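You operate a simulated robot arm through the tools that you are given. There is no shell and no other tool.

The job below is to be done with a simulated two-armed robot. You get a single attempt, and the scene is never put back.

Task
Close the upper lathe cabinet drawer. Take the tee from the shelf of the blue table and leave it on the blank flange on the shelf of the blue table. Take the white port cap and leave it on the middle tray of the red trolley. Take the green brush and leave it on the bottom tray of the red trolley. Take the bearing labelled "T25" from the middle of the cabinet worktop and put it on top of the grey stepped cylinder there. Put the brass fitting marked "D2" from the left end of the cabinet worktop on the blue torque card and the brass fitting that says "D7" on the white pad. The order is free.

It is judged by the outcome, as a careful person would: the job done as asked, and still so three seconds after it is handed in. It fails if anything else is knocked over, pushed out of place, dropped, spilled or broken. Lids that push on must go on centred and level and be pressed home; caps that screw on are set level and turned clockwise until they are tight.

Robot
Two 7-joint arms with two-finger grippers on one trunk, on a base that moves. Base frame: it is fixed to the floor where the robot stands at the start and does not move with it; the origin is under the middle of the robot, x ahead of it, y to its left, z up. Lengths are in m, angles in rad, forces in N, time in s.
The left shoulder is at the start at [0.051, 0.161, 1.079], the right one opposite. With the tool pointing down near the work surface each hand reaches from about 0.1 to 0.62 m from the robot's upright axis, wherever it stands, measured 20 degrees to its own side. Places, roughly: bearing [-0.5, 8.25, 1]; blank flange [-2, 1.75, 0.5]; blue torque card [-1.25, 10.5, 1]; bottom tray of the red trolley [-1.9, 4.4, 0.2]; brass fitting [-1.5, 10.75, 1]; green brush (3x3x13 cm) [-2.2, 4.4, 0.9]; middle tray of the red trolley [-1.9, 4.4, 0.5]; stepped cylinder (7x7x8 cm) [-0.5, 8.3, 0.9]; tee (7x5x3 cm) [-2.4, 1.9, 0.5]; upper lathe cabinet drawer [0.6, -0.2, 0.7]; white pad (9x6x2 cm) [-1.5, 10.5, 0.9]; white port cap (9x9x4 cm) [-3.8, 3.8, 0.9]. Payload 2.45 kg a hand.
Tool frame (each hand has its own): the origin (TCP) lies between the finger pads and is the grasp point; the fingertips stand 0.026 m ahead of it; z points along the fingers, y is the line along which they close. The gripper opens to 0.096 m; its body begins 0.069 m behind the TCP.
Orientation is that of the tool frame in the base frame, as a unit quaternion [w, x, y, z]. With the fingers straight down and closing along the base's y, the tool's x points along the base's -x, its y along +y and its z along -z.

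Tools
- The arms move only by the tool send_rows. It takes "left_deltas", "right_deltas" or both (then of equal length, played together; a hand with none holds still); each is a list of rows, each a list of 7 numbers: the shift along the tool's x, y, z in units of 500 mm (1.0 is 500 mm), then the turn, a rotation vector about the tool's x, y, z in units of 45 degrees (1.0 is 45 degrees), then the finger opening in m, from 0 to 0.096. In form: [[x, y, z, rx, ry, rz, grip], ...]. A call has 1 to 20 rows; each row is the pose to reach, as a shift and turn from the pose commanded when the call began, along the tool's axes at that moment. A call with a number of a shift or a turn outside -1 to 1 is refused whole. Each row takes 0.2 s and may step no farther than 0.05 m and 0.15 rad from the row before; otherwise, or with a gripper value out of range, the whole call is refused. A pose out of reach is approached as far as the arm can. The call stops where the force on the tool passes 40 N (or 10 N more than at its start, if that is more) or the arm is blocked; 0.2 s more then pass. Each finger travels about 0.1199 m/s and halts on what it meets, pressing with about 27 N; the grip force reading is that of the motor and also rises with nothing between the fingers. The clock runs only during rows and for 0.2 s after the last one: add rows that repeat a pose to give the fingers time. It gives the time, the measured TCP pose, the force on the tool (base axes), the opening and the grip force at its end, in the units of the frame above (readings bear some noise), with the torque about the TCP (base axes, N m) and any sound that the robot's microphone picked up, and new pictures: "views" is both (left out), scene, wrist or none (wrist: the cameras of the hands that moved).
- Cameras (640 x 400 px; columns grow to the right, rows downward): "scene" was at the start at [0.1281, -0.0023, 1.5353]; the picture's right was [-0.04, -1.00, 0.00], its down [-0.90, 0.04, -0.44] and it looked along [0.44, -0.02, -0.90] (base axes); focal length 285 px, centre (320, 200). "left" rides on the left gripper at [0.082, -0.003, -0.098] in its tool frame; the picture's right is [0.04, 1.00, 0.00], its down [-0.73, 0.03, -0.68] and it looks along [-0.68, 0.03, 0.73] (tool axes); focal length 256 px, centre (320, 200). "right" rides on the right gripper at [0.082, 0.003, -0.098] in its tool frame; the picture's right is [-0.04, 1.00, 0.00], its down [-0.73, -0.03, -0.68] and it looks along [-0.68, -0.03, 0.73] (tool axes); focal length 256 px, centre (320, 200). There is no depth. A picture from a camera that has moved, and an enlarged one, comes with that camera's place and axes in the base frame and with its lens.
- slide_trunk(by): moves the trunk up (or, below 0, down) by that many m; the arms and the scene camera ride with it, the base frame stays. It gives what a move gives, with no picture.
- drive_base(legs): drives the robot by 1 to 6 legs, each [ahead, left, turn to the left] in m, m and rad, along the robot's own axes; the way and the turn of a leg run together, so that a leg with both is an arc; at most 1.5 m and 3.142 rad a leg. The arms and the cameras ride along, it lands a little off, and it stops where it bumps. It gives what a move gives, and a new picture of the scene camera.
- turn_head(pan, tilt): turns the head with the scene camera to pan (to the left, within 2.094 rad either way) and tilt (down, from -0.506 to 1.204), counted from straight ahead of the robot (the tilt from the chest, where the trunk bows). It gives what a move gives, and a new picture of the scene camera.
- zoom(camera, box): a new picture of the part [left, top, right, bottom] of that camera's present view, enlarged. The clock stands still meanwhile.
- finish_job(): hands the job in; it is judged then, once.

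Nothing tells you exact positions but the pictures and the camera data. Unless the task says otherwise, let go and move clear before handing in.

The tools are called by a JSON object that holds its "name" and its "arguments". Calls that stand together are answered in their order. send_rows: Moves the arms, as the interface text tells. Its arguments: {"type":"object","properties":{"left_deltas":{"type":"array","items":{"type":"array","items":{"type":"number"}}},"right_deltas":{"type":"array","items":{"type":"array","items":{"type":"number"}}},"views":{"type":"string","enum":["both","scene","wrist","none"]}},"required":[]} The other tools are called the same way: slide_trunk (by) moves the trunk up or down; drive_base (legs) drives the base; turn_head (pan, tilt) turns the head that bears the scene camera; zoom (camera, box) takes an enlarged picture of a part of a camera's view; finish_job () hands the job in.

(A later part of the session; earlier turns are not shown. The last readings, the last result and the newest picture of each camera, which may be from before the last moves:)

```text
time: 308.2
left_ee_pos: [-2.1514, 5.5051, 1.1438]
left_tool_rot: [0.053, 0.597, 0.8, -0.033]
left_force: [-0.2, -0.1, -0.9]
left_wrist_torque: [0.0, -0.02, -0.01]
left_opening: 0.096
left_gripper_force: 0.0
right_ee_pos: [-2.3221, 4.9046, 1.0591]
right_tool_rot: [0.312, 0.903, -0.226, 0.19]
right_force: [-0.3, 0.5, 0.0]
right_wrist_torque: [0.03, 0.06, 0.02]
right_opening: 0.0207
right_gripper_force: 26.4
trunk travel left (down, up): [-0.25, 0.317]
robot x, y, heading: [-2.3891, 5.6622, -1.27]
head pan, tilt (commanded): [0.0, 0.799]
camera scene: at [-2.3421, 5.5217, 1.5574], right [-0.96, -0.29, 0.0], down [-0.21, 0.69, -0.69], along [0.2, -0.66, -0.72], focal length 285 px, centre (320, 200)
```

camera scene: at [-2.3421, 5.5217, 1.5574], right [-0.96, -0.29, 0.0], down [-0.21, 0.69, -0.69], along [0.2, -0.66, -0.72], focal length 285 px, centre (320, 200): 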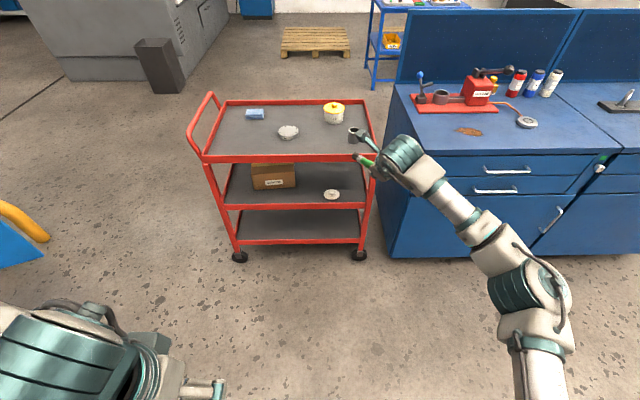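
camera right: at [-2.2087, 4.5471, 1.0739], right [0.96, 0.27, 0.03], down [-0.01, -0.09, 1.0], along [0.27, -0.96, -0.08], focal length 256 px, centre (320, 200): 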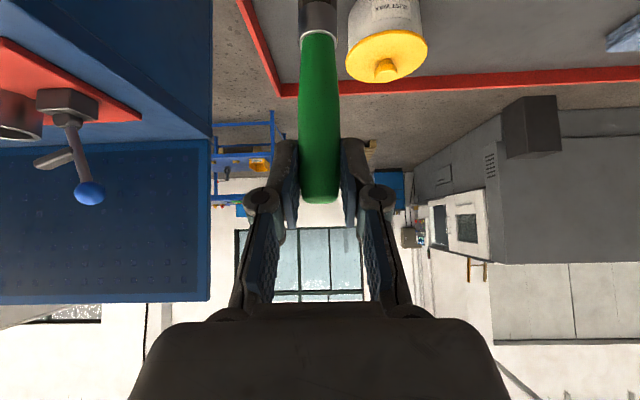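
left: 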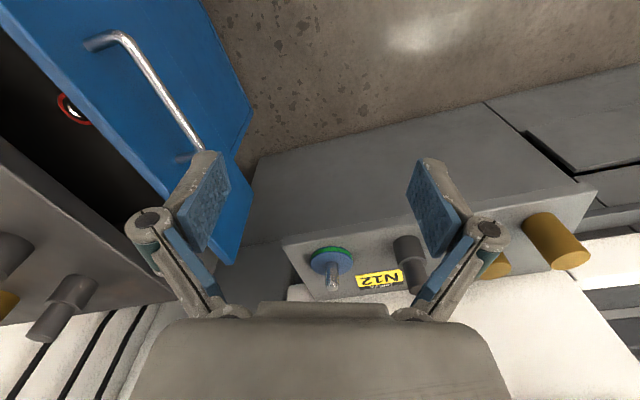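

Turning over works so far. One more 45° step.

{"name": "send_rows", "arguments": {"right_deltas": [[0, 0, 0, 0, 0, 0.19, 0.0], [0, 0, 0, 0, 0, 0.38, 0.0], [0, 0, 0, 0, 0, 0.57, 0.0], [0, 0, 0, 0, 0, 0.76, 0.0], [0, 0, 0, 0, 0, 0.95, 0.0], [0, 0, 0, 0, 0, 1.0, 0.0]], "views": "both"}}

{"name": "zoom", "arguments": {"camera": "scene", "box": [300, 100, 460, 220]}}

```text
time: 309.6
left_ee_pos: [-2.151, 5.5041, 1.1433]
left_tool_rot: [0.051, 0.597, 0.8, -0.033]
left_force: [-0.1, 0.2, -0.3]
left_wrist_torque: [-0.01, 0.0, -0.01]
left_opening: 0.0961
left_gripper_force: 0.0
right_ee_pos: [-2.3213, 4.9051, 1.0585]
right_tool_rot: [0.215, 0.748, -0.555, 0.293]
right_force: [-0.3, -0.3, -0.3]
right_wrist_torque: [-0.01, 0.01, 0.01]
right_opening: 0.0207
right_gripper_force: 26.6
trunk travel left (down, up): [-0.25, 0.317]
robot x, y, heading: [-2.3841, 5.6625, -1.275]
head pan, tilt (commanded): [0.0, 0.799]
camera scene: at [-2.342, 5.5218, 1.5574], right [-0.96, -0.29, 0.0], down [-0.21, 0.69, -0.69], along [0.2, -0.66, -0.72], focal length 285 px, centre (320, 200)
camera right: at [-2.328, 4.9099, 1.1864], right [-0.96, -0.26, -0.03], down [-0.26, 0.96, 0.0], along [0.03, 0.01, -1.0], focal length 256 px, centre (320, 200)
```

scene: 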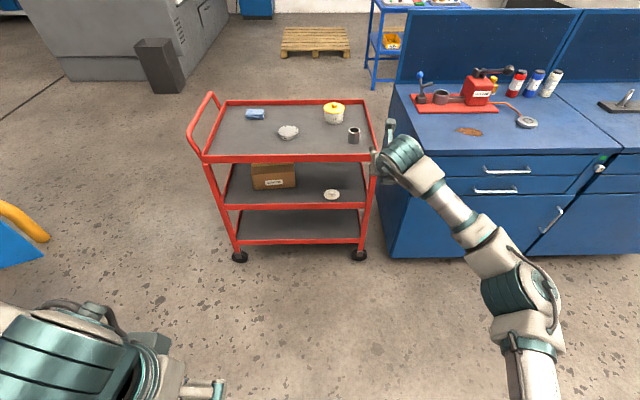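
right: 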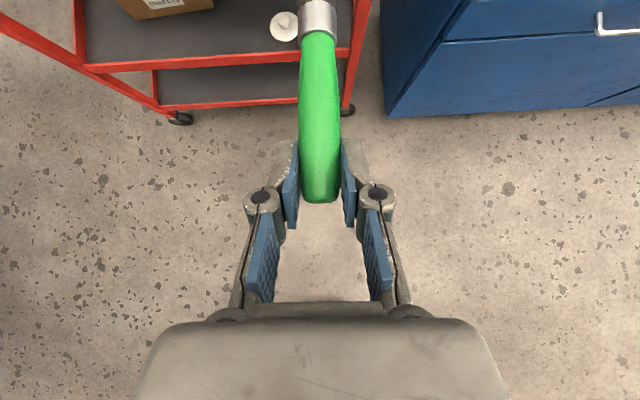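

```text
3.33 times, centred on (380, 160) of scene
camera zoom: at [-2.342, 5.5218, 1.5574], right [-0.96, -0.29, 0.0], down [-0.21, 0.69, -0.69], along [0.2, -0.66, -0.72], focal length 951 px, centre (120, 333)
```

zoom: 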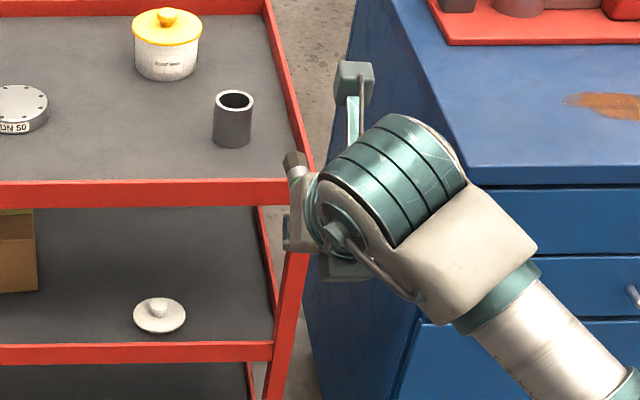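

The hand has turned over fully, so the brush now lies level, pointing forward, with the camera on top. I'll lower the trunk all the way.

{"name": "slide_trunk", "arguments": {"by": -0.25}}

```text
time: 312.2
left_ee_pos: [-2.1514, 5.5056, 0.8942]
left_tool_rot: [0.052, 0.598, 0.799, -0.033]
left_force: [3.0, 1.6, -0.1]
left_wrist_torque: [0.03, -0.03, -0.06]
left_opening: 0.0957
left_gripper_force: 0.1
right_ee_pos: [-2.322, 4.9045, 0.8107]
right_tool_rot: [0.216, 0.748, -0.554, 0.294]
right_force: [0.7, 0.0, 0.2]
right_wrist_torque: [-0.01, 0.02, 0.02]
right_opening: 0.0208
right_gripper_force: 27.0
trunk travel left (down, up): [0.0, 0.567]
robot x, y, heading: [-2.3771, 5.6621, -1.277]
head pan, tilt (commanded): [0.0, 0.799]
```

{"name": "send_rows", "arguments": {"right_deltas": [[-0.0806, 0, 0.0541, 0, 0, 0, 0], [-0.1612, 0, 0.1082, 0, 0, 0, 0], [-0.2419, 0.001, 0.1623, 0, 0, 0, 0], [-0.3225, 0.001, 0.2164, 0, 0, 0, 0], [-0.4031, 0.001, 0.2705, 0, 0, 0, 0], [-0.4837, 0.001, 0.3245, 0, 0, 0, 0], [-0.5643, 0.0015, 0.3786, 0, 0, 0, 0], [-0.645, 0.002, 0.4327, 0, 0, 0, 0], [-0.7256, 0.002, 0.4868, 0, 0, 0, 0], [-0.8062, 0.002, 0.5409, 0, 0, 0, 0], [-0.8868, 0.0024, 0.595, 0, 0, 0, 0]], "left_deltas": [[-0.0305, 0.0149, -0.0107, 0, 0, 0, 0.096], [-0.061, 0.0298, -0.0214, 0, 0, 0, 0.096], [-0.0915, 0.0447, -0.0321, 0, 0, 0, 0.096], [-0.122, 0.0596, -0.0428, 0, 0, 0, 0.096], [-0.1525, 0.0745, -0.0535, 0, 0, 0, 0.096], [-0.183, 0.0894, -0.0642, 0, 0, 0, 0.096], [-0.2135, 0.1043, -0.0749, 0, 0, 0, 0.096], [-0.244, 0.1192, -0.0856, 0, 0, 0, 0.096], [-0.2745, 0.1341, -0.0963, 0, 0, 0, 0.096], [-0.305, 0.149, -0.107, 0, 0, 0, 0.096], [-0.336, 0.164, -0.118, 0, 0, 0, 0.096]], "views": "both"}}

```text
time: 314.6
left_ee_pos: [-2.0578, 5.3651, 0.9423]
left_tool_rot: [0.055, 0.598, 0.799, -0.032]
left_force: [-0.6, -0.2, -0.2]
left_wrist_torque: [-0.02, -0.04, -0.03]
left_opening: 0.0961
left_gripper_force: 0.1
left hand out of reach, approached as far as the arm can: row 7, 8, 9, 10, 11
right_ee_pos: [-2.356, 5.0044, 0.3715]
right_tool_rot: [0.213, 0.748, -0.558, 0.289]
right_force: [-1.0, -0.1, -0.3]
right_wrist_torque: [0.05, -0.06, 0.07]
right_opening: 0.0213
right_gripper_force: 27.1
right hand out of reach, approached as far as the arm can: row 10, 11
trunk travel left (down, up): [0.0, 0.567]
robot x, y, heading: [-2.3846, 5.6623, -1.277]
head pan, tilt (commanded): [0.0, 0.799]
camera scene: at [-2.27, 5.2535, 1.2459], right [-0.96, -0.29, 0.0], down [-0.21, 0.69, -0.69], along [0.2, -0.66, -0.72], focal length 285 px, centre (320, 200)
camera right: at [-2.3623, 5.0084, 0.4996], right [-0.97, -0.26, -0.03], down [-0.26, 0.97, 0.01], along [0.03, 0.02, -1.0], focal length 256 px, centre (320, 200)
camera left: at [-2.0895, 5.4532, 1.0302], right [0.95, 0.32, 0.01], down [0.2, -0.61, 0.77], along [0.25, -0.72, -0.64], focal length 256 px, centre (320, 200)
```

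scene: 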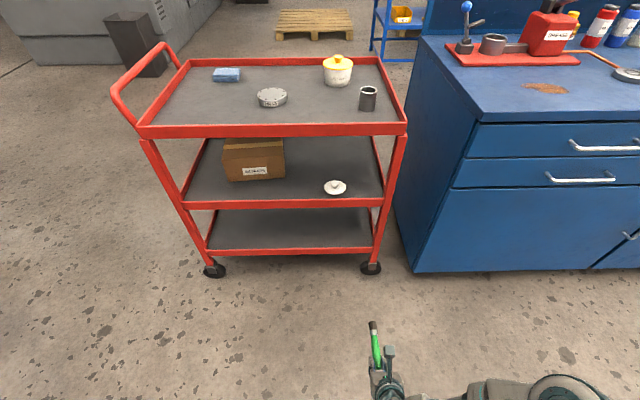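
right: 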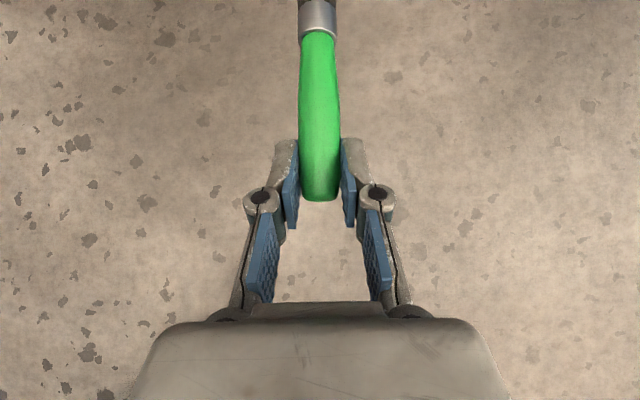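
left: 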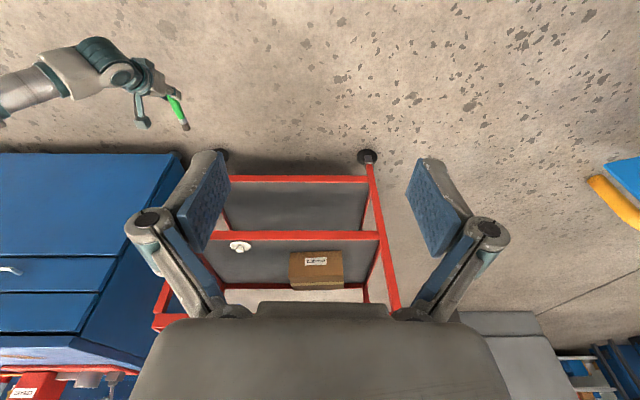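

The arm can't fold that low so close in. I'll extend it forward and down along the tool axis.

{"name": "send_rows", "arguments": {"right_deltas": [[0.002, 0, 0.056, 0, 0, 0, 0], [0.0045, 0, 0.113, 0, 0, 0, 0], [0.007, 0, 0.17, 0, 0, 0, 0], [0.009, 0, 0.226, 0, 0, 0, 0], [0.009, 0, 0.226, 0, 0, 0, 0]], "views": "none"}}

```text
time: 315.8
left_ee_pos: [-2.0461, 5.3687, 0.9394]
left_tool_rot: [0.051, 0.597, 0.8, -0.036]
left_force: [0.8, -0.2, -0.3]
left_wrist_torque: [0.01, 0.0, 0.02]
left_opening: 0.0961
left_gripper_force: 0.0
right_ee_pos: [-2.3245, 4.9282, 0.2918]
right_tool_rot: [0.216, 0.749, -0.554, 0.292]
right_force: [0.1, -0.5, 0.2]
right_wrist_torque: [0.04, -0.02, -0.01]
right_opening: 0.0212
right_gripper_force: 26.3
trunk travel left (down, up): [0.0, 0.567]
robot x, y, heading: [-2.3871, 5.6592, -1.273]
head pan, tilt (commanded): [0.0, 0.799]
```

{"name": "send_rows", "arguments": {"right_deltas": [[-0.048, 0, 0.0513, 0, 0, 0, 0], [-0.095, 0, 0.1026, 0, 0, 0, 0], [-0.095, 0, 0.1026, 0, 0, 0, 0]], "views": "both"}}

```text
time: 316.6
left_ee_pos: [-2.0496, 5.3676, 0.9412]
left_tool_rot: [0.051, 0.597, 0.8, -0.035]
left_force: [0.2, -0.6, -0.3]
left_wrist_torque: [-0.06, 0.05, -0.02]
left_opening: 0.0958
left_gripper_force: 0.0
right_ee_pos: [-2.3248, 4.9277, 0.2213]
right_tool_rot: [0.215, 0.749, -0.554, 0.292]
right_force: [-0.5, 0.4, -0.4]
right_wrist_torque: [0.02, 0.02, 0.01]
right_opening: 0.0209
right_gripper_force: 27.3
trunk travel left (down, up): [0.0, 0.567]
robot x, y, heading: [-2.3851, 5.6609, -1.278]
head pan, tilt (commanded): [0.0, 0.799]
camera scene: at [-2.2608, 5.2562, 1.2459], right [-0.96, -0.29, 0.0], down [-0.21, 0.69, -0.69], along [0.2, -0.66, -0.72], focal length 285 px, centre (320, 200)
camera right: at [-2.3305, 4.9339, 0.3494], right [-0.96, -0.26, -0.03], down [-0.26, 0.96, 0.0], along [0.03, 0.01, -1.0], focal length 256 px, centre (320, 200)
```

scene: 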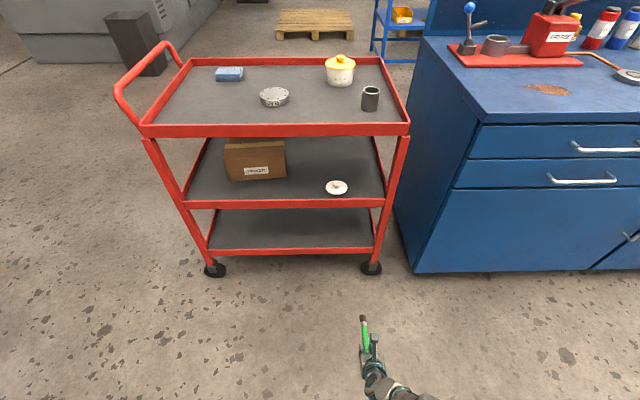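
right: 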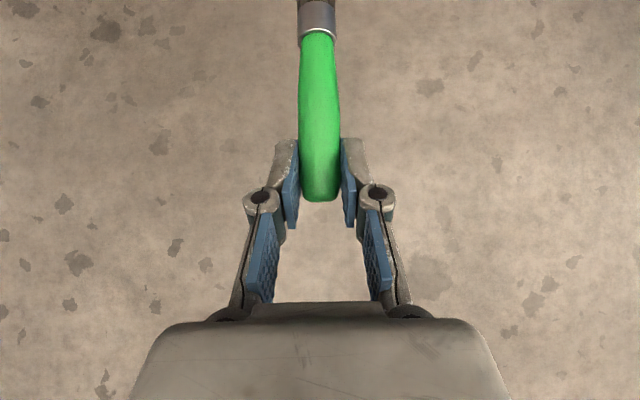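

The reach is fine there. I'll raise the hand over the rim height, shift left, and drive towards the bottom tray.

{"name": "send_rows", "arguments": {"right_deltas": [[0.045, 0, -0.048, 0, 0, 0, 0], [0.0869, 0, -0.0938, 0, 0, 0, 0], [0.0869, 0, -0.0938, 0, 0, 0, 0]], "views": "none"}}

{"name": "drive_base", "arguments": {"legs": [[0, 0.154, 0], [0.25, 0, 0]]}}

{"name": "zoom", "arguments": {"camera": "right", "box": [0, 0, 640, 400]}}

```text
time: 317.4
left_ee_pos: [-2.0497, 5.367, 0.9407]
left_tool_rot: [0.05, 0.597, 0.8, -0.034]
left_force: [0.2, 0.6, 0.0]
left_wrist_torque: [0.03, -0.05, 0.0]
left_opening: 0.0958
left_gripper_force: 0.0
right_ee_pos: [-2.3266, 4.9287, 0.2852]
right_tool_rot: [0.215, 0.748, -0.555, 0.293]
right_force: [-0.1, 0.6, 0.0]
right_wrist_torque: [0.03, -0.02, -0.02]
right_opening: 0.0211
right_gripper_force: 26.5
trunk travel left (down, up): [0.0, 0.567]
robot x, y, heading: [-2.3847, 5.66, -1.275]
head pan, tilt (commanded): [0.0, 0.799]
```

```text
time: 320.2
left_ee_pos: [-1.8362, 5.1695, 0.9421]
left_tool_rot: [0.052, 0.597, 0.8, -0.033]
left_force: [-0.4, -0.8, -0.1]
left_wrist_torque: [0.01, -0.03, 0.02]
left_opening: 0.0962
left_gripper_force: 0.0
right_ee_pos: [-2.1103, 4.7326, 0.2825]
right_tool_rot: [0.213, 0.748, -0.555, 0.295]
right_force: [-1.2, 0.0, -0.9]
right_wrist_torque: [-0.01, -0.02, -0.02]
right_opening: 0.0209
right_gripper_force: 26.7
trunk travel left (down, up): [0.0, 0.567]
robot x, y, heading: [-2.1653, 5.4664, -1.272]
head pan, tilt (commanded): [0.0, 0.799]
camera scene: at [-2.0509, 5.0571, 1.2453], right [-0.96, -0.29, -0.01], down [-0.2, 0.69, -0.69], along [0.2, -0.66, -0.72], focal length 285 px, centre (320, 200)
```

scene: 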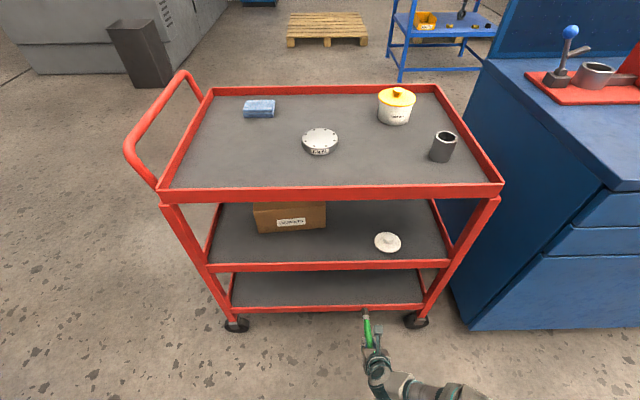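

```text
1.00 times, centred on (320, 200) of right (not enlarged: the box is as wide or as high as the picture)
camera zoom: at [-2.1165, 4.739, 0.4107], right [-0.96, -0.27, -0.04], down [-0.27, 0.96, 0.0], along [0.03, 0.01, -1.0], focal length 256 px, centre (320, 200)
```

zoom: 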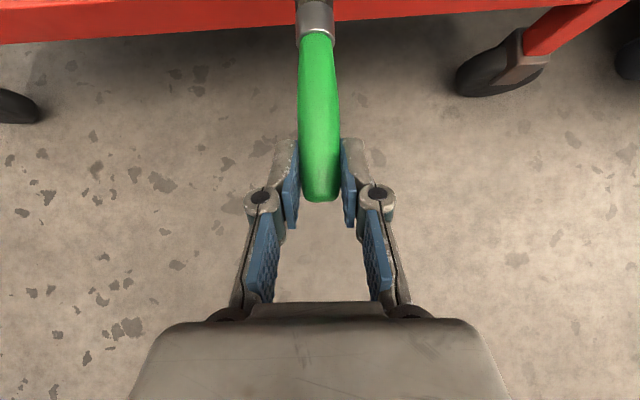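

{"name": "send_rows", "arguments": {"right_deltas": [[0.0204, 0, -0.022, 0, 0, 0, 0], [0.0204, 0, -0.022, 0, 0, 0, 0]], "views": "none"}}

{"name": "drive_base", "arguments": {"legs": [[0.12, 0, 0]]}}

{"name": "zoom", "arguments": {"camera": "right", "box": [0, 0, 640, 400]}}

```text
time: 320.8
left_ee_pos: [-1.8385, 5.1763, 0.9432]
left_tool_rot: [0.055, 0.598, 0.799, -0.035]
left_force: [-0.2, 1.2, -0.5]
left_wrist_torque: [-0.01, -0.05, -0.04]
left_opening: 0.0959
left_gripper_force: 0.0
right_ee_pos: [-2.1116, 4.7337, 0.3036]
right_tool_rot: [0.216, 0.747, -0.554, 0.296]
right_force: [-0.4, 0.0, -0.3]
right_wrist_torque: [0.02, -0.03, 0.04]
right_opening: 0.021
right_gripper_force: 26.8
trunk travel left (down, up): [0.0, 0.567]
robot x, y, heading: [-2.17, 5.4651, -1.278]
head pan, tilt (commanded): [0.0, 0.799]
```

```text
time: 322.1
left_ee_pos: [-1.7938, 5.0649, 0.9416]
left_tool_rot: [0.052, 0.595, 0.801, -0.037]
left_force: [0.2, -0.5, 0.6]
left_wrist_torque: [0.0, 0.03, 0.01]
left_opening: 0.096
left_gripper_force: 0.1
right_ee_pos: [-2.0714, 4.6213, 0.3036]
right_tool_rot: [0.217, 0.749, -0.552, 0.295]
right_force: [0.2, -0.3, -1.0]
right_wrist_torque: [0.02, 0.03, 0.01]
right_opening: 0.0205
right_gripper_force: 26.5
trunk travel left (down, up): [0.0, 0.567]
robot x, y, heading: [-2.1313, 5.3539, -1.277]
head pan, tilt (commanded): [0.0, 0.799]
camera scene: at [-2.0032, 4.947, 1.2452], right [-0.96, -0.29, 0.0], down [-0.21, 0.69, -0.69], along [0.2, -0.66, -0.72], focal length 285 px, centre (320, 200)
```

scene: 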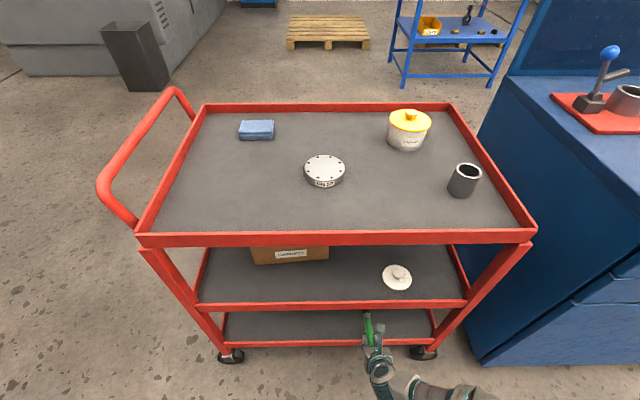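

```text
1.00 times, centred on (320, 200) of right (not enlarged: the box is as wide or as high as the picture)
camera zoom: at [-2.0777, 4.628, 0.4318], right [-0.96, -0.27, -0.03], down [-0.27, 0.96, 0.0], along [0.03, 0.0, -1.0], focal length 256 px, centre (320, 200)
```

zoom: 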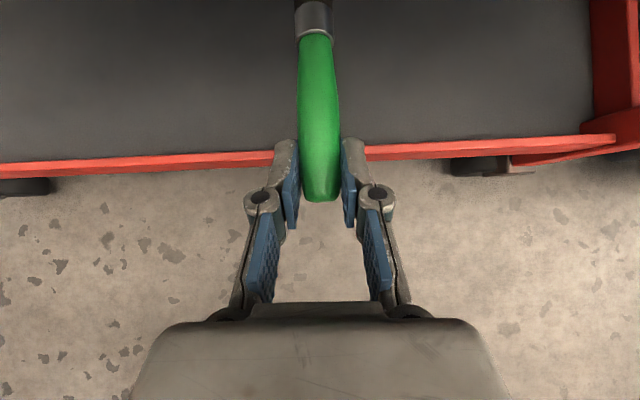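

{"name": "drive_base", "arguments": {"legs": [[0.085, 0, 0]]}}

{"name": "zoom", "arguments": {"camera": "right", "box": [0, 0, 640, 400]}}

```text
time: 323.1
left_ee_pos: [-1.7739, 4.9876, 0.9443]
left_tool_rot: [0.055, 0.596, 0.8, -0.037]
left_force: [0.4, -0.3, 0.0]
left_wrist_torque: [0.02, -0.02, -0.01]
left_opening: 0.0961
left_gripper_force: 0.2
right_ee_pos: [-2.0494, 4.5422, 0.3068]
right_tool_rot: [0.218, 0.748, -0.552, 0.298]
right_force: [0.7, -0.4, -0.7]
right_wrist_torque: [-0.02, -0.02, -0.03]
right_opening: 0.0208
right_gripper_force: 26.9
trunk travel left (down, up): [0.0, 0.567]
robot x, y, heading: [-2.1046, 5.2723, -1.279]
head pan, tilt (commanded): [0.0, 0.799]
camera scene: at [-1.9836, 4.8651, 1.2452], right [-0.96, -0.29, 0.0], down [-0.21, 0.69, -0.69], along [0.2, -0.66, -0.72], focal length 285 px, centre (320, 200)
```

scene: 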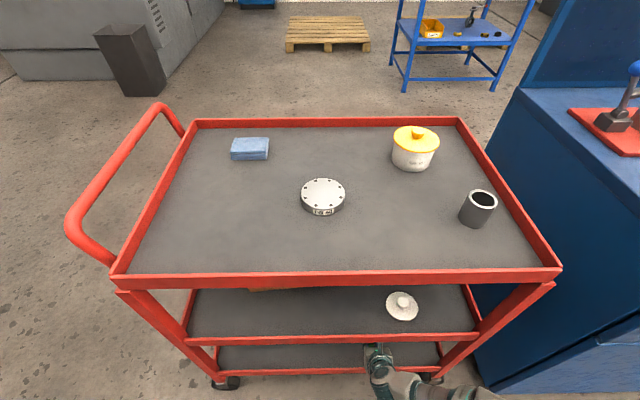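

```text
1.00 times, centred on (320, 200) of right (not enlarged: the box is as wide or as high as the picture)
camera zoom: at [-2.0562, 4.5491, 0.4353], right [-0.96, -0.27, -0.03], down [-0.27, 0.96, -0.01], along [0.03, 0.0, -1.0], focal length 256 px, centre (320, 200)
```

zoom: 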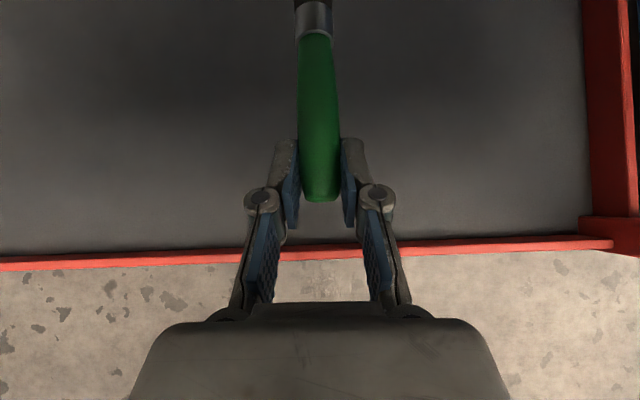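

The brush's handle end is inside the rim. I'll lower it to the tray.

{"name": "send_rows", "arguments": {"right_deltas": [[-0.0272, 0, 0.0293, 0, 0, 0, 0], [-0.0543, 0, 0.0586, 0, 0, 0, 0], [-0.0747, 0, 0.0806, 0, 0, 0, 0], [-0.0747, 0, 0.0806, 0, 0, 0, 0]], "views": "wrist"}}

```text
time: 324.1
left_ee_pos: [-1.7756, 4.9934, 0.9456]
left_tool_rot: [0.055, 0.596, 0.8, -0.038]
left_force: [0.0, 0.1, -0.2]
left_wrist_torque: [0.0, -0.01, 0.0]
left_opening: 0.096
left_gripper_force: 0.0
right_ee_pos: [-2.048, 4.5576, 0.2798]
right_tool_rot: [0.216, 0.75, -0.554, 0.29]
right_force: [0.3, 0.3, -0.5]
right_wrist_torque: [0.02, -0.04, 0.0]
right_opening: 0.0207
right_gripper_force: 26.5
right hand out of reach, approached as far as the arm can: row 1, 2, 3, 4
trunk travel left (down, up): [0.0, 0.567]
robot x, y, heading: [-2.1051, 5.2714, -1.277]
head pan, tilt (commanded): [0.0, 0.799]
camera right: at [-2.0534, 4.564, 0.4081], right [-0.96, -0.27, -0.02], down [-0.27, 0.96, 0.01], along [0.02, 0.01, -1.0], focal length 256 px, centre (320, 200)
```

right: 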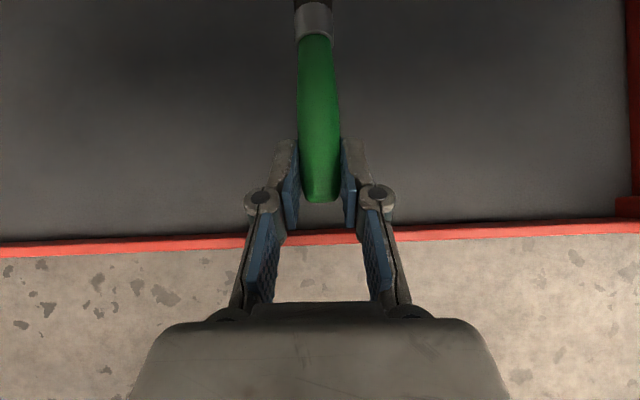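

{"name": "send_rows", "arguments": {"right_deltas": [[0, 0, 0.04, 0, 0, 0, 0], [0, 0, 0.08, 0, 0, 0, 0], [0, 0, 0.08, 0, 0, 0, 0]], "views": "wrist"}}

```text
time: 324.9
left_ee_pos: [-1.7748, 4.9942, 0.9457]
left_tool_rot: [0.056, 0.597, 0.8, -0.038]
left_force: [-0.1, -0.9, 0.5]
left_wrist_torque: [0.01, -0.01, -0.02]
left_opening: 0.0962
left_gripper_force: 0.1
right_ee_pos: [-2.0398, 4.5312, 0.2527]
right_tool_rot: [0.219, 0.747, -0.551, 0.3]
right_force: [-0.5, 0.4, -0.3]
right_wrist_torque: [-0.01, 0.01, 0.0]
right_opening: 0.0209
right_gripper_force: 27.1
right hand out of reach, approached as far as the arm can: row 1
trunk travel left (down, up): [0.0, 0.567]
robot x, y, heading: [-2.106, 5.273, -1.279]
head pan, tilt (commanded): [0.0, 0.799]
camera right: at [-2.047, 4.5399, 0.3796], right [-0.96, -0.27, -0.03], down [-0.27, 0.96, -0.02], along [0.03, -0.01, -1.0], focal length 256 px, centre (320, 200)
```

right: 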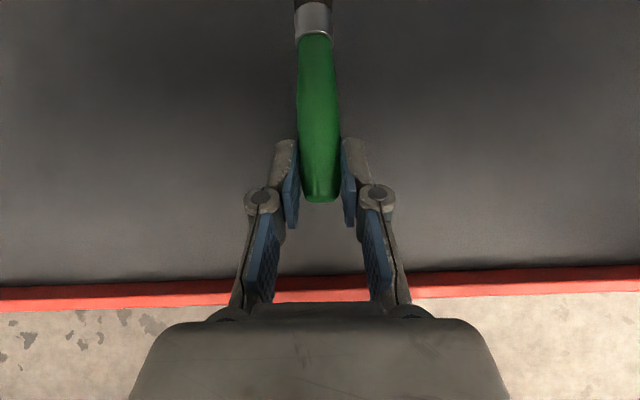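

{"name": "send_rows", "arguments": {"right_deltas": [[-0.0054, 0, 0.0059, 0, 0, 0, 0], [-0.0108, 0, 0.0117, 0, 0, 0, 0], [-0.0162, 0, 0.0176, 0, 0, 0, 0], [-0.0162, 0, 0.0176, 0, 0, 0, 0]], "views": "none"}}

```text
time: 325.9
left_ee_pos: [-1.7749, 4.994, 0.9453]
left_tool_rot: [0.056, 0.596, 0.8, -0.038]
left_force: [0.8, -0.6, -0.7]
left_wrist_torque: [-0.04, -0.03, 0.0]
left_opening: 0.0961
left_gripper_force: 0.1
right_ee_pos: [-2.039, 4.5327, 0.2402]
right_tool_rot: [0.219, 0.748, -0.551, 0.299]
right_force: [-0.9, -0.7, -0.7]
right_wrist_torque: [0.02, 0.02, 0.01]
right_opening: 0.0209
right_gripper_force: 26.3
trunk travel left (down, up): [0.0, 0.567]
robot x, y, heading: [-2.1079, 5.274, -1.273]
head pan, tilt (commanded): [0.0, 0.799]
```

{"name": "send_rows", "arguments": {"right_deltas": [[-0.0054, 0, 0.0059, 0, 0, 0, 0], [-0.0108, 0, 0.0117, 0, 0, 0, 0], [-0.0108, 0, 0.0117, 0, 0, 0, 0]], "views": "none"}}

```text
time: 326.8
left_ee_pos: [-1.7741, 4.9946, 0.9448]
left_tool_rot: [0.055, 0.596, 0.8, -0.037]
left_force: [0.5, -1.0, 0.1]
left_wrist_torque: [0.0, 0.02, 0.0]
left_opening: 0.0961
left_gripper_force: 0.0
right_ee_pos: [-2.0397, 4.533, 0.2322]
right_tool_rot: [0.221, 0.746, -0.552, 0.299]
right_force: [-0.5, 0.1, -0.2]
right_wrist_torque: [0.05, 0.01, 0.0]
right_opening: 0.0205
right_gripper_force: 27.0
trunk travel left (down, up): [0.0, 0.567]
robot x, y, heading: [-2.1067, 5.2738, -1.274]
head pan, tilt (commanded): [0.0, 0.799]
```

{"name": "send_rows", "arguments": {"right_deltas": [[-0.0054, 0, 0.0059, 0, 0, 0, 0], [-0.0108, 0, 0.0117, 0, 0, 0, 0], [-0.0108, 0, 0.0117, 0, 0, 0, 0]], "views": "wrist"}}

```text
time: 327.6
left_ee_pos: [-1.7742, 4.9951, 0.9473]
left_tool_rot: [0.058, 0.596, 0.8, -0.04]
left_force: [0.1, 0.3, -0.2]
left_wrist_torque: [0.02, -0.01, -0.03]
left_opening: 0.0961
left_gripper_force: 0.0
right_ee_pos: [-2.04, 4.53, 0.2267]
right_tool_rot: [0.222, 0.745, -0.552, 0.301]
right_force: [0.5, 3.0, 12.9]
right_wrist_torque: [-0.34, -0.05, -0.05]
right_opening: 0.0206
right_gripper_force: 26.5
trunk travel left (down, up): [0.0, 0.567]
robot x, y, heading: [-2.1051, 5.272, -1.277]
head pan, tilt (commanded): [0.0, 0.799]
camera right: at [-2.046, 4.5387, 0.3547], right [-0.96, -0.27, -0.03], down [-0.27, 0.96, -0.02], along [0.03, -0.01, -1.0], focal length 256 px, centre (320, 200)
```

right: 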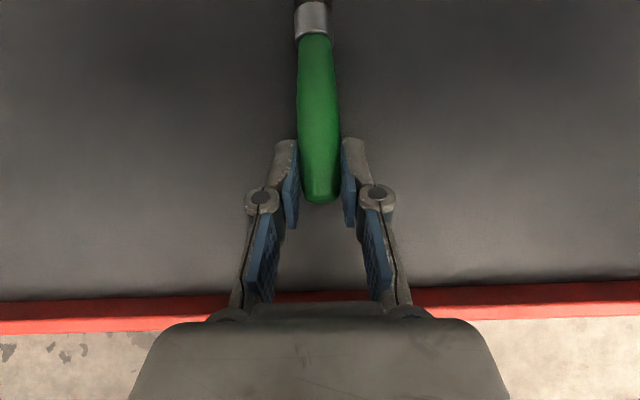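

The fingertips are on the tray (13 N). I'll release the brush gently and rise off it.

{"name": "send_rows", "arguments": {"right_deltas": [[0, 0, 0, 0, 0, 0, 0.022], [0, 0, 0, 0, 0, 0, 0.026], [0, 0, 0, 0, 0, 0, 0.032], [0, 0, 0, 0, 0, 0, 0.04], [0, 0, 0, 0, 0, 0, 0.05], [0, 0, 0, 0, 0, 0, 0.05]], "views": "wrist"}}

```text
time: 328.9
left_ee_pos: [-1.7752, 4.9952, 0.9455]
left_tool_rot: [0.057, 0.596, 0.8, -0.038]
left_force: [1.0, 0.4, 0.7]
left_wrist_torque: [-0.01, 0.01, 0.02]
left_opening: 0.0961
left_gripper_force: 0.1
right_ee_pos: [-2.0394, 4.5312, 0.2248]
right_tool_rot: [0.219, 0.747, -0.551, 0.3]
right_force: [0.5, -1.8, 12.8]
right_wrist_torque: [-0.09, -0.17, 0.03]
right_opening: 0.0522
right_gripper_force: 0.1
trunk travel left (down, up): [0.0, 0.567]
robot x, y, heading: [-2.1065, 5.2736, -1.272]
head pan, tilt (commanded): [0.0, 0.799]
camera right: at [-2.0463, 4.54, 0.352], right [-0.96, -0.27, -0.03], down [-0.27, 0.96, -0.02], along [0.03, -0.01, -1.0], focal length 256 px, centre (320, 200)
```

right: 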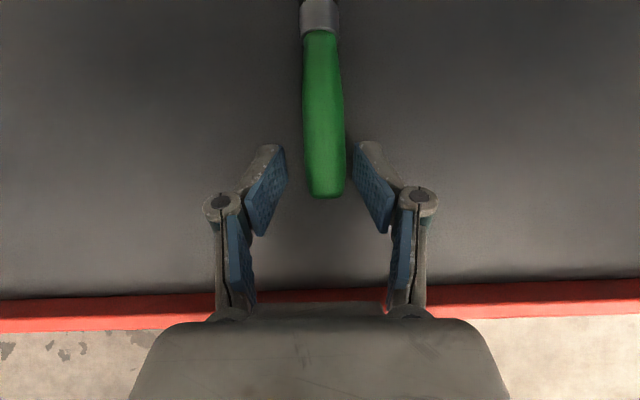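

{"name": "send_rows", "arguments": {"right_deltas": [[0.0136, 0, -0.0147, 0, 0, 0, 0.05], [0.034, 0, -0.0366, 0, 0, 0, 0.05], [0.034, 0, -0.08, 0, 0, 0, 0.05], [0.034, 0, -0.13, 0, 0, 0, 0.05], [0.034, 0, -0.16, 0, 0, 0, 0.05]], "views": "wrist"}}

```text
time: 330.1
left_ee_pos: [-1.7752, 4.9936, 0.9455]
left_tool_rot: [0.055, 0.597, 0.8, -0.037]
left_force: [0.0, -0.1, 0.1]
left_wrist_torque: [0.0, 0.0, -0.03]
left_opening: 0.0961
left_gripper_force: 0.0
right_ee_pos: [-2.0363, 4.5619, 0.2872]
right_tool_rot: [0.22, 0.747, -0.552, 0.298]
right_force: [0.3, -0.6, 0.2]
right_wrist_torque: [-0.05, -0.01, -0.01]
right_opening: 0.0498
right_gripper_force: 0.1
right hand out of reach, approached as far as the arm can: row 3, 4, 5
trunk travel left (down, up): [0.0, 0.567]
robot x, y, heading: [-2.1043, 5.2743, -1.272]
head pan, tilt (commanded): [0.0, 0.799]
camera right: at [-2.043, 4.5687, 0.4149], right [-0.96, -0.27, -0.03], down [-0.27, 0.96, -0.01], along [0.03, 0.0, -1.0], focal length 256 px, centre (320, 200)
```

right: 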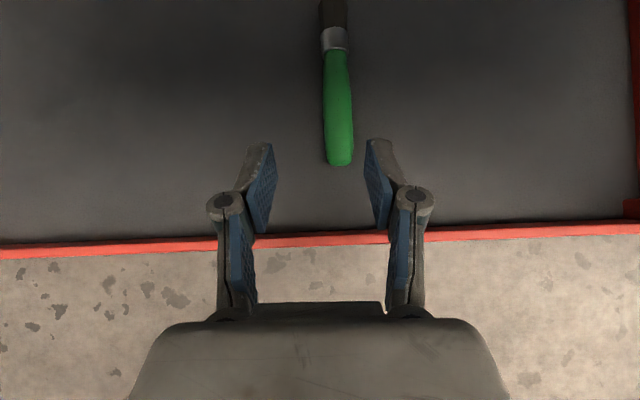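

The brush lies flat on the bottom tray. I'll back out, raise the trunk, and turn the hand back to normal.

{"name": "drive_base", "arguments": {"legs": [[-0.5, 0, 0]]}}

{"name": "slide_trunk", "arguments": {"by": 0.25}}

{"name": "zoom", "arguments": {"camera": "scene", "box": [160, 60, 480, 300]}}

```text
time: 333.1
left_ee_pos: [-1.9202, 5.4736, 0.9457]
left_tool_rot: [0.055, 0.595, 0.801, -0.038]
left_force: [-0.1, 0.2, 0.1]
left_wrist_torque: [-0.04, -0.02, 0.03]
left_opening: 0.0961
left_gripper_force: 0.1
right_ee_pos: [-2.182, 5.0388, 0.2874]
right_tool_rot: [0.219, 0.748, -0.551, 0.299]
right_force: [0.6, -0.5, 0.9]
right_wrist_torque: [0.04, -0.01, -0.03]
right_opening: 0.0501
right_gripper_force: 0.1
trunk travel left (down, up): [0.0, 0.567]
robot x, y, heading: [-2.2515, 5.7498, -1.274]
head pan, tilt (commanded): [0.0, 0.799]
camera scene: at [-2.1279, 5.3465, 1.2459], right [-0.96, -0.29, 0.0], down [-0.21, 0.69, -0.69], along [0.2, -0.66, -0.72], focal length 285 px, centre (320, 200)
```

scene: 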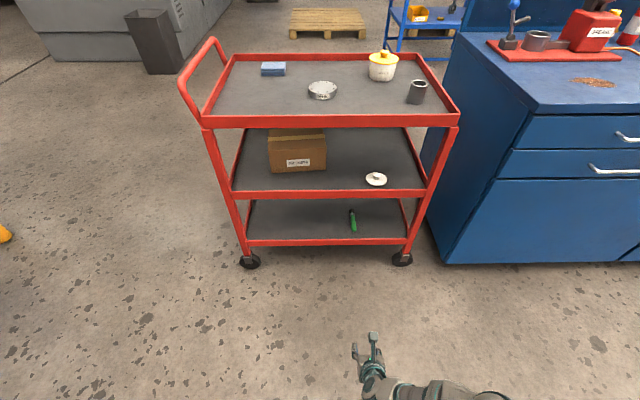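

```text
time: 335.7
left_ee_pos: [-1.9205, 5.4777, 1.1967]
left_tool_rot: [0.057, 0.596, 0.8, -0.04]
left_force: [0.5, -0.2, 0.2]
left_wrist_torque: [-0.03, -0.02, -0.02]
left_opening: 0.0959
left_gripper_force: 0.1
right_ee_pos: [-2.1805, 5.0415, 0.5411]
right_tool_rot: [0.22, 0.747, -0.551, 0.299]
right_force: [0.0, 0.3, -0.9]
right_wrist_torque: [-0.01, -0.02, -0.01]
right_opening: 0.0501
right_gripper_force: 0.0
trunk travel left (down, up): [-0.25, 0.317]
robot x, y, heading: [-2.2511, 5.7501, -1.273]
head pan, tilt (commanded): [0.0, 0.799]
```

```text
1.67 times, centred on (320, 180) of scene
camera zoom: at [-2.2084, 5.6118, 1.5572], right [-0.96, -0.29, 0.0], down [-0.21, 0.69, -0.69], along [0.2, -0.66, -0.72], focal length 475 px, centre (320, 233)
```

zoom: 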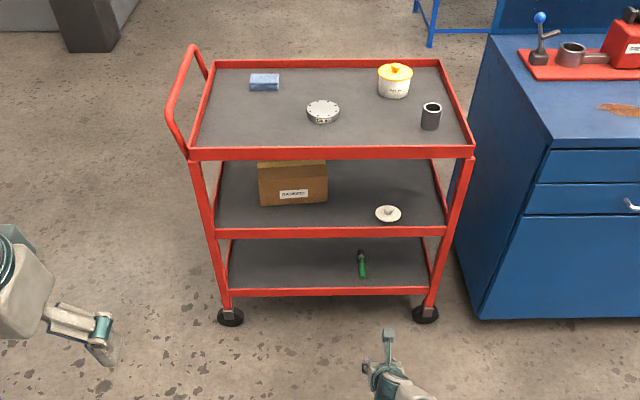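

Both trolley items are in place. I'll turn the right hand back over while drawing it in.

{"name": "send_rows", "arguments": {"right_deltas": [[0, 0, -0.04, 0, 0, -0.18, 0.06], [0, 0, -0.08, 0, 0, -0.36, 0.06], [0, 0, -0.12, 0, 0, -0.54, 0.06], [0, 0, -0.16, 0, 0, -0.72, 0.06], [0, 0, -0.2, 0, 0, -0.9, 0.06], [0, 0, -0.2, 0, 0, -1.0, 0.06]], "views": "none"}}

{"name": "send_rows", "arguments": {"right_deltas": [[0, 0, -0.04, 0, 0, -0.18, 0.06], [0, 0, -0.08, 0, 0, -0.36, 0.06], [0, 0, -0.12, 0, 0, -0.54, 0.06], [0, 0, -0.16, 0, 0, -0.72, 0.06], [0, 0, -0.2, 0, 0, -0.9, 0.06], [0, 0, -0.2, 0, 0, -1.0, 0.06]], "views": "none"}}

{"name": "send_rows", "arguments": {"right_deltas": [[0, 0, -0.04, 0, 0, -0.18, 0.06], [0, 0, -0.08, 0, 0, -0.36, 0.06], [0, 0, -0.12, 0, 0, -0.54, 0.06], [0, 0, -0.16, 0, 0, -0.72, 0.06], [0, 0, -0.2, 0, 0, -0.9, 0.06], [0, 0, -0.2, 0, 0, -1.0, 0.06]], "views": "none"}}

{"name": "send_rows", "arguments": {"right_deltas": [[0, 0, -0.04, 0, 0, -0.18, 0.06], [0, 0, -0.08, 0, 0, -0.36, 0.06], [0, 0, -0.12, 0, 0, -0.54, 0.06], [0, 0, -0.16, 0, 0, -0.72, 0.06], [0, 0, -0.2, 0, 0, -0.9, 0.06], [0, 0, -0.2, 0, 0, -1.0, 0.06]], "views": "none"}}

```text
time: 337.1
left_ee_pos: [-1.922, 5.4769, 1.1973]
left_tool_rot: [0.058, 0.596, 0.8, -0.04]
left_force: [-0.1, 0.2, 0.0]
left_wrist_torque: [0.04, -0.02, -0.03]
left_opening: 0.096
left_gripper_force: 0.1
right_ee_pos: [-2.2021, 5.1078, 0.614]
right_tool_rot: [0.32, 0.901, -0.224, 0.191]
right_force: [-0.5, -0.2, 0.5]
right_wrist_torque: [-0.02, 0.0, -0.01]
right_opening: 0.06
right_gripper_force: 0.0
trunk travel left (down, up): [-0.25, 0.317]
robot x, y, heading: [-2.2527, 5.7497, -1.28]
head pan, tilt (commanded): [0.0, 0.799]
```

```text
time: 338.5
left_ee_pos: [-1.9221, 5.4781, 1.1973]
left_tool_rot: [0.058, 0.595, 0.801, -0.039]
left_force: [0.9, 0.8, -0.7]
left_wrist_torque: [-0.01, 0.02, -0.02]
left_opening: 0.096
left_gripper_force: 0.1
right_ee_pos: [-2.2235, 5.1737, 0.6872]
right_tool_rot: [0.369, 0.917, 0.138, 0.055]
right_force: [-0.3, -0.4, -0.6]
right_wrist_torque: [0.0, -0.04, -0.02]
right_opening: 0.06
right_gripper_force: 0.0
trunk travel left (down, up): [-0.25, 0.317]
robot x, y, heading: [-2.2535, 5.7524, -1.279]
head pan, tilt (commanded): [0.0, 0.799]
```

```text
time: 339.9
left_ee_pos: [-1.9218, 5.4787, 1.1972]
left_tool_rot: [0.057, 0.595, 0.8, -0.04]
left_force: [0.3, 0.2, -0.7]
left_wrist_torque: [0.03, -0.01, 0.0]
left_opening: 0.0958
left_gripper_force: 0.1
right_ee_pos: [-2.2436, 5.2396, 0.7577]
right_tool_rot: [0.362, 0.794, 0.48, -0.09]
right_force: [0.3, 0.0, -0.3]
right_wrist_torque: [0.01, 0.03, 0.01]
right_opening: 0.0599
right_gripper_force: 0.1
trunk travel left (down, up): [-0.25, 0.317]
robot x, y, heading: [-2.2463, 5.7505, -1.274]
head pan, tilt (commanded): [0.0, 0.799]
```

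```text
time: 341.3
left_ee_pos: [-1.9218, 5.4775, 1.1986]
left_tool_rot: [0.057, 0.595, 0.8, -0.04]
left_force: [1.0, -0.4, 0.3]
left_wrist_torque: [0.02, -0.06, -0.01]
left_opening: 0.0961
left_gripper_force: 0.1
right_ee_pos: [-2.264, 5.3059, 0.8307]
right_tool_rot: [0.301, 0.55, 0.747, -0.222]
right_force: [0.3, 0.0, -0.7]
right_wrist_torque: [-0.03, -0.02, 0.01]
right_opening: 0.0598
right_gripper_force: 0.0
trunk travel left (down, up): [-0.25, 0.317]
robot x, y, heading: [-2.2539, 5.7522, -1.273]
head pan, tilt (commanded): [0.0, 0.799]
```

{"name": "send_rows", "arguments": {"right_deltas": [[-0.0363, -0.0101, -0.0746, 0, 0.139, 0, 0.096], [-0.0726, -0.0203, -0.1491, 0, 0.279, 0, 0.096], [-0.1089, -0.0304, -0.2237, 0, 0.418, 0, 0.096], [-0.1451, -0.0406, -0.2983, 0, 0.557, 0, 0.096], [-0.1814, -0.0507, -0.3729, 0, 0.696, 0, 0.096], [-0.2177, -0.0609, -0.4474, 0, 0.836, 0, 0.096], [-0.254, -0.071, -0.522, 0, 0.975, 0, 0.096]], "left_deltas": [[0, 0, 0.02, 0, 0.03, 0, 0.096], [0, 0, 0.05, 0, 0.06, 0, 0.096], [0.02, -0.02, 0.08, 0, 0.09, 0, 0.096], [0.04, -0.04, 0.11, 0, 0.12, 0, 0.096], [0.05, -0.06, 0.13, 0, 0.15, 0, 0.096], [0.06, -0.08, 0.15, 0, 0.177, 0, 0.096], [0.06, -0.1, 0.17, 0, 0.177, 0, 0.096]], "views": "none"}}

{"name": "turn_head", "arguments": {"pan": 2.0, "tilt": 0.35}}

```text
time: 342.9
left_ee_pos: [-1.9755, 5.4819, 1.109]
left_tool_rot: [0.002, 0.596, 0.803, 0.002]
left_force: [-0.5, -0.7, 0.8]
left_wrist_torque: [0.0, 0.03, 0.01]
left_opening: 0.096
left_gripper_force: 0.1
right_ee_pos: [-2.3238, 5.3816, 1.1073]
right_tool_rot: [0.0, 0.593, 0.805, 0.001]
right_force: [1.0, 0.6, -0.4]
right_wrist_torque: [-0.05, 0.01, 0.02]
right_opening: 0.0956
right_gripper_force: 0.2
right hand out of reach, approached as far as the arm can: row 1, 2
trunk travel left (down, up): [-0.25, 0.317]
robot x, y, heading: [-2.2488, 5.7549, -1.275]
head pan, tilt (commanded): [0.0, 0.799]
```

```text
time: 344.8
left_ee_pos: [-1.9748, 5.4812, 1.109]
left_tool_rot: [0.003, 0.597, 0.802, 0.002]
left_force: [0.1, 0.6, -1.3]
left_wrist_torque: [0.03, -0.02, 0.02]
left_opening: 0.0958
left_gripper_force: 0.0
right_ee_pos: [-2.3251, 5.3802, 1.1048]
right_tool_rot: [0.001, 0.595, 0.804, 0.0]
right_force: [0.2, -0.6, -0.4]
right_wrist_torque: [0.01, -0.01, 0.06]
right_opening: 0.0958
right_gripper_force: 0.0
trunk travel left (down, up): [-0.25, 0.317]
robot x, y, heading: [-2.2518, 5.7516, -1.276]
head pan, tilt (commanded): [2.0, 0.351]
camera scene: at [-2.1642, 5.7514, 1.5976], right [0.66, -0.75, 0.0], down [-0.26, -0.22, -0.94], along [0.7, 0.62, -0.34], focal length 285 px, centre (320, 200)
```

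scene: 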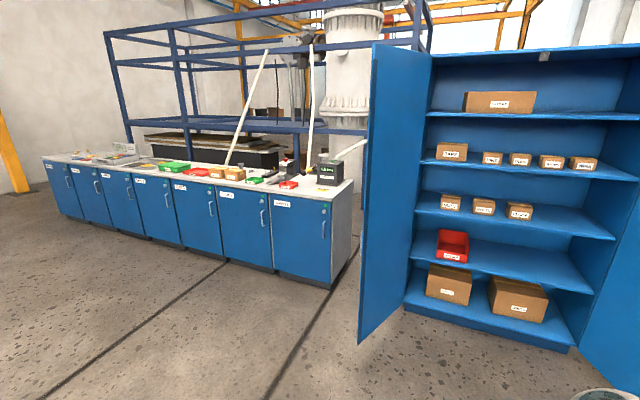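

The cabinet row stands along the east side. I'll drive up and face the middle of its worktop.

{"name": "drive_base", "arguments": {"legs": [[0, 0, 2.496], [1.5, 0, 0], [0.65, 0, 0], [0, 0, -0.89]]}}

{"name": "turn_head", "arguments": {"pan": 0.0, "tilt": 0.6}}

{"name": "zoom", "arguments": {"camera": "scene", "box": [120, 60, 520, 300]}}

```text
time: 363.6
left_ee_pos: [-1.2513, 8.0594, 1.1098]
left_tool_rot: [0.001, -0.164, 0.986, 0.003]
left_force: [0.0, 0.3, 0.3]
left_wrist_torque: [-0.02, 0.03, 0.01]
left_opening: 0.0961
left_gripper_force: 0.1
right_ee_pos: [-1.1383, 7.7156, 1.1058]
right_tool_rot: [-0.002, -0.169, 0.986, 0.001]
right_force: [0.4, -0.4, -0.3]
right_wrist_torque: [0.01, -0.02, -0.04]
right_opening: 0.0961
right_gripper_force: 0.0
trunk travel left (down, up): [-0.25, 0.317]
robot x, y, heading: [-1.5098, 7.7726, 0.336]
head pan, tilt (commanded): [2.0, 0.351]
camera scene: at [-1.5145, 7.8623, 1.5976], right [0.72, 0.69, 0.0], down [0.23, -0.25, -0.94], along [-0.65, 0.68, -0.34], focal length 285 px, centre (320, 200)
```

scene: 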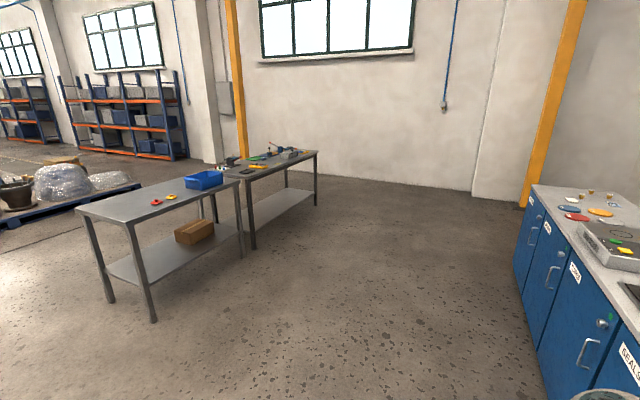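

```text
time: 365.6
left_ee_pos: [-1.2536, 8.0594, 1.109]
left_tool_rot: [0.001, -0.165, 0.986, 0.004]
left_force: [-0.5, 0.5, -0.1]
left_wrist_torque: [0.02, 0.0, -0.03]
left_opening: 0.0958
left_gripper_force: 0.1
right_ee_pos: [-1.1404, 7.713, 1.1082]
right_tool_rot: [0.001, -0.168, 0.986, 0.001]
right_force: [-0.1, 0.1, -0.2]
right_wrist_torque: [0.01, -0.04, -0.01]
right_opening: 0.0959
right_gripper_force: 0.1
trunk travel left (down, up): [-0.25, 0.317]
robot x, y, heading: [-1.5125, 7.7725, 0.332]
head pan, tilt (commanded): [0.0, 0.6]
camera scene: at [-1.3666, 7.8239, 1.5744], right [0.33, -0.94, 0.0], down [-0.54, -0.19, -0.82], along [0.78, 0.27, -0.57], focal length 285 px, centre (320, 200)
```

scene: 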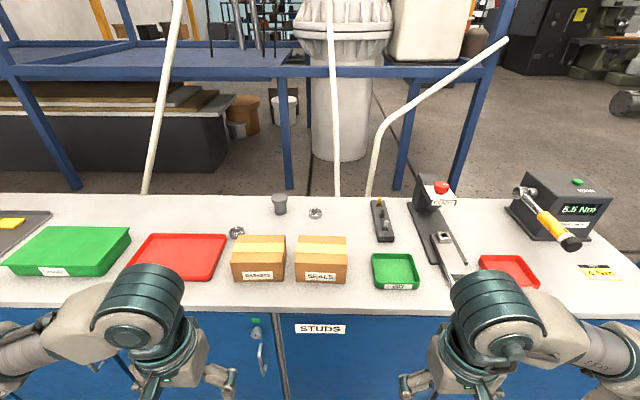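

```text
1.60 times, centred on (320, 180) of scene
camera zoom: at [-1.3666, 7.8239, 1.5744], right [0.33, -0.94, 0.0], down [-0.54, -0.19, -0.82], along [0.78, 0.27, -0.57], focal length 456 px, centre (320, 232)
```

zoom: 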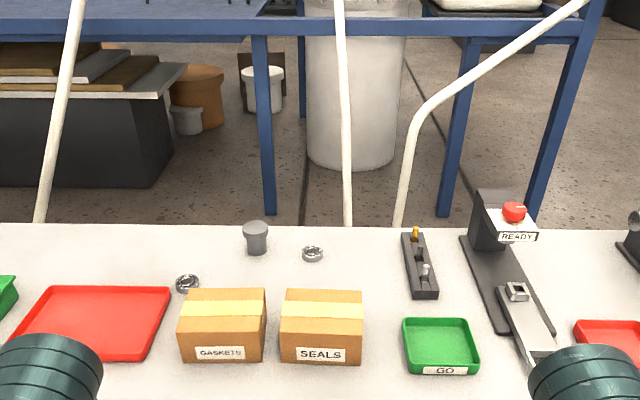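

{"name": "zoom", "arguments": {"camera": "scene", "box": [290, 180, 350, 220]}}

{"name": "zoom", "arguments": {"camera": "scene", "box": [210, 200, 270, 250]}}

{"name": "zoom", "arguments": {"camera": "scene", "box": [250, 175, 310, 225]}}

```text
10.00 times, centred on (320, 200) of scene
camera zoom: at [-1.3666, 7.8239, 1.5744], right [0.33, -0.94, 0.0], down [-0.54, -0.19, -0.82], along [0.78, 0.27, -0.57], focal length 2852 px, centre (320, 200)
```

zoom: 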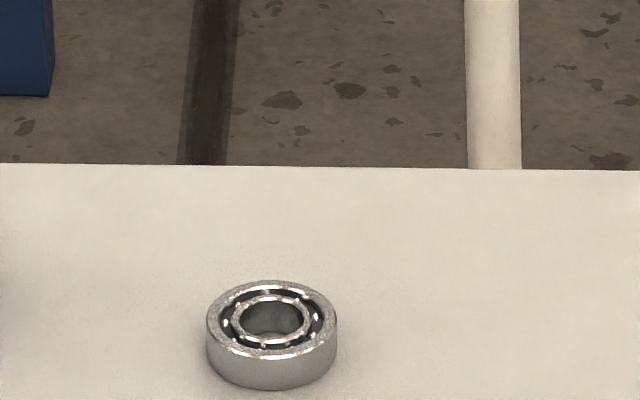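

```text
8.00 times, centred on (240, 225) of scene
camera zoom: at [-1.3666, 7.8239, 1.5744], right [0.33, -0.94, 0.0], down [-0.54, -0.19, -0.82], along [0.78, 0.27, -0.57], focal length 2282 px, centre (960, 0)
```

zoom: 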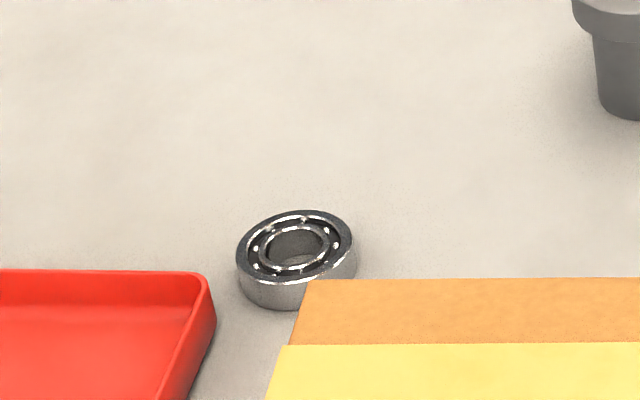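

```text
8.00 times, centred on (280, 200) of scene
camera zoom: at [-1.3666, 7.8239, 1.5744], right [0.33, -0.94, 0.0], down [-0.54, -0.19, -0.82], along [0.78, 0.27, -0.57], focal length 2282 px, centre (640, 200)
```

zoom: 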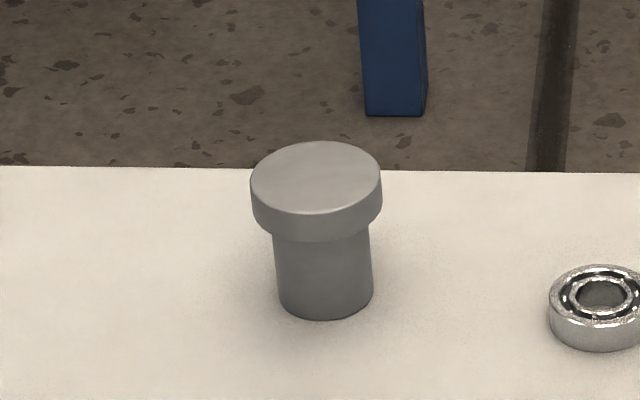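

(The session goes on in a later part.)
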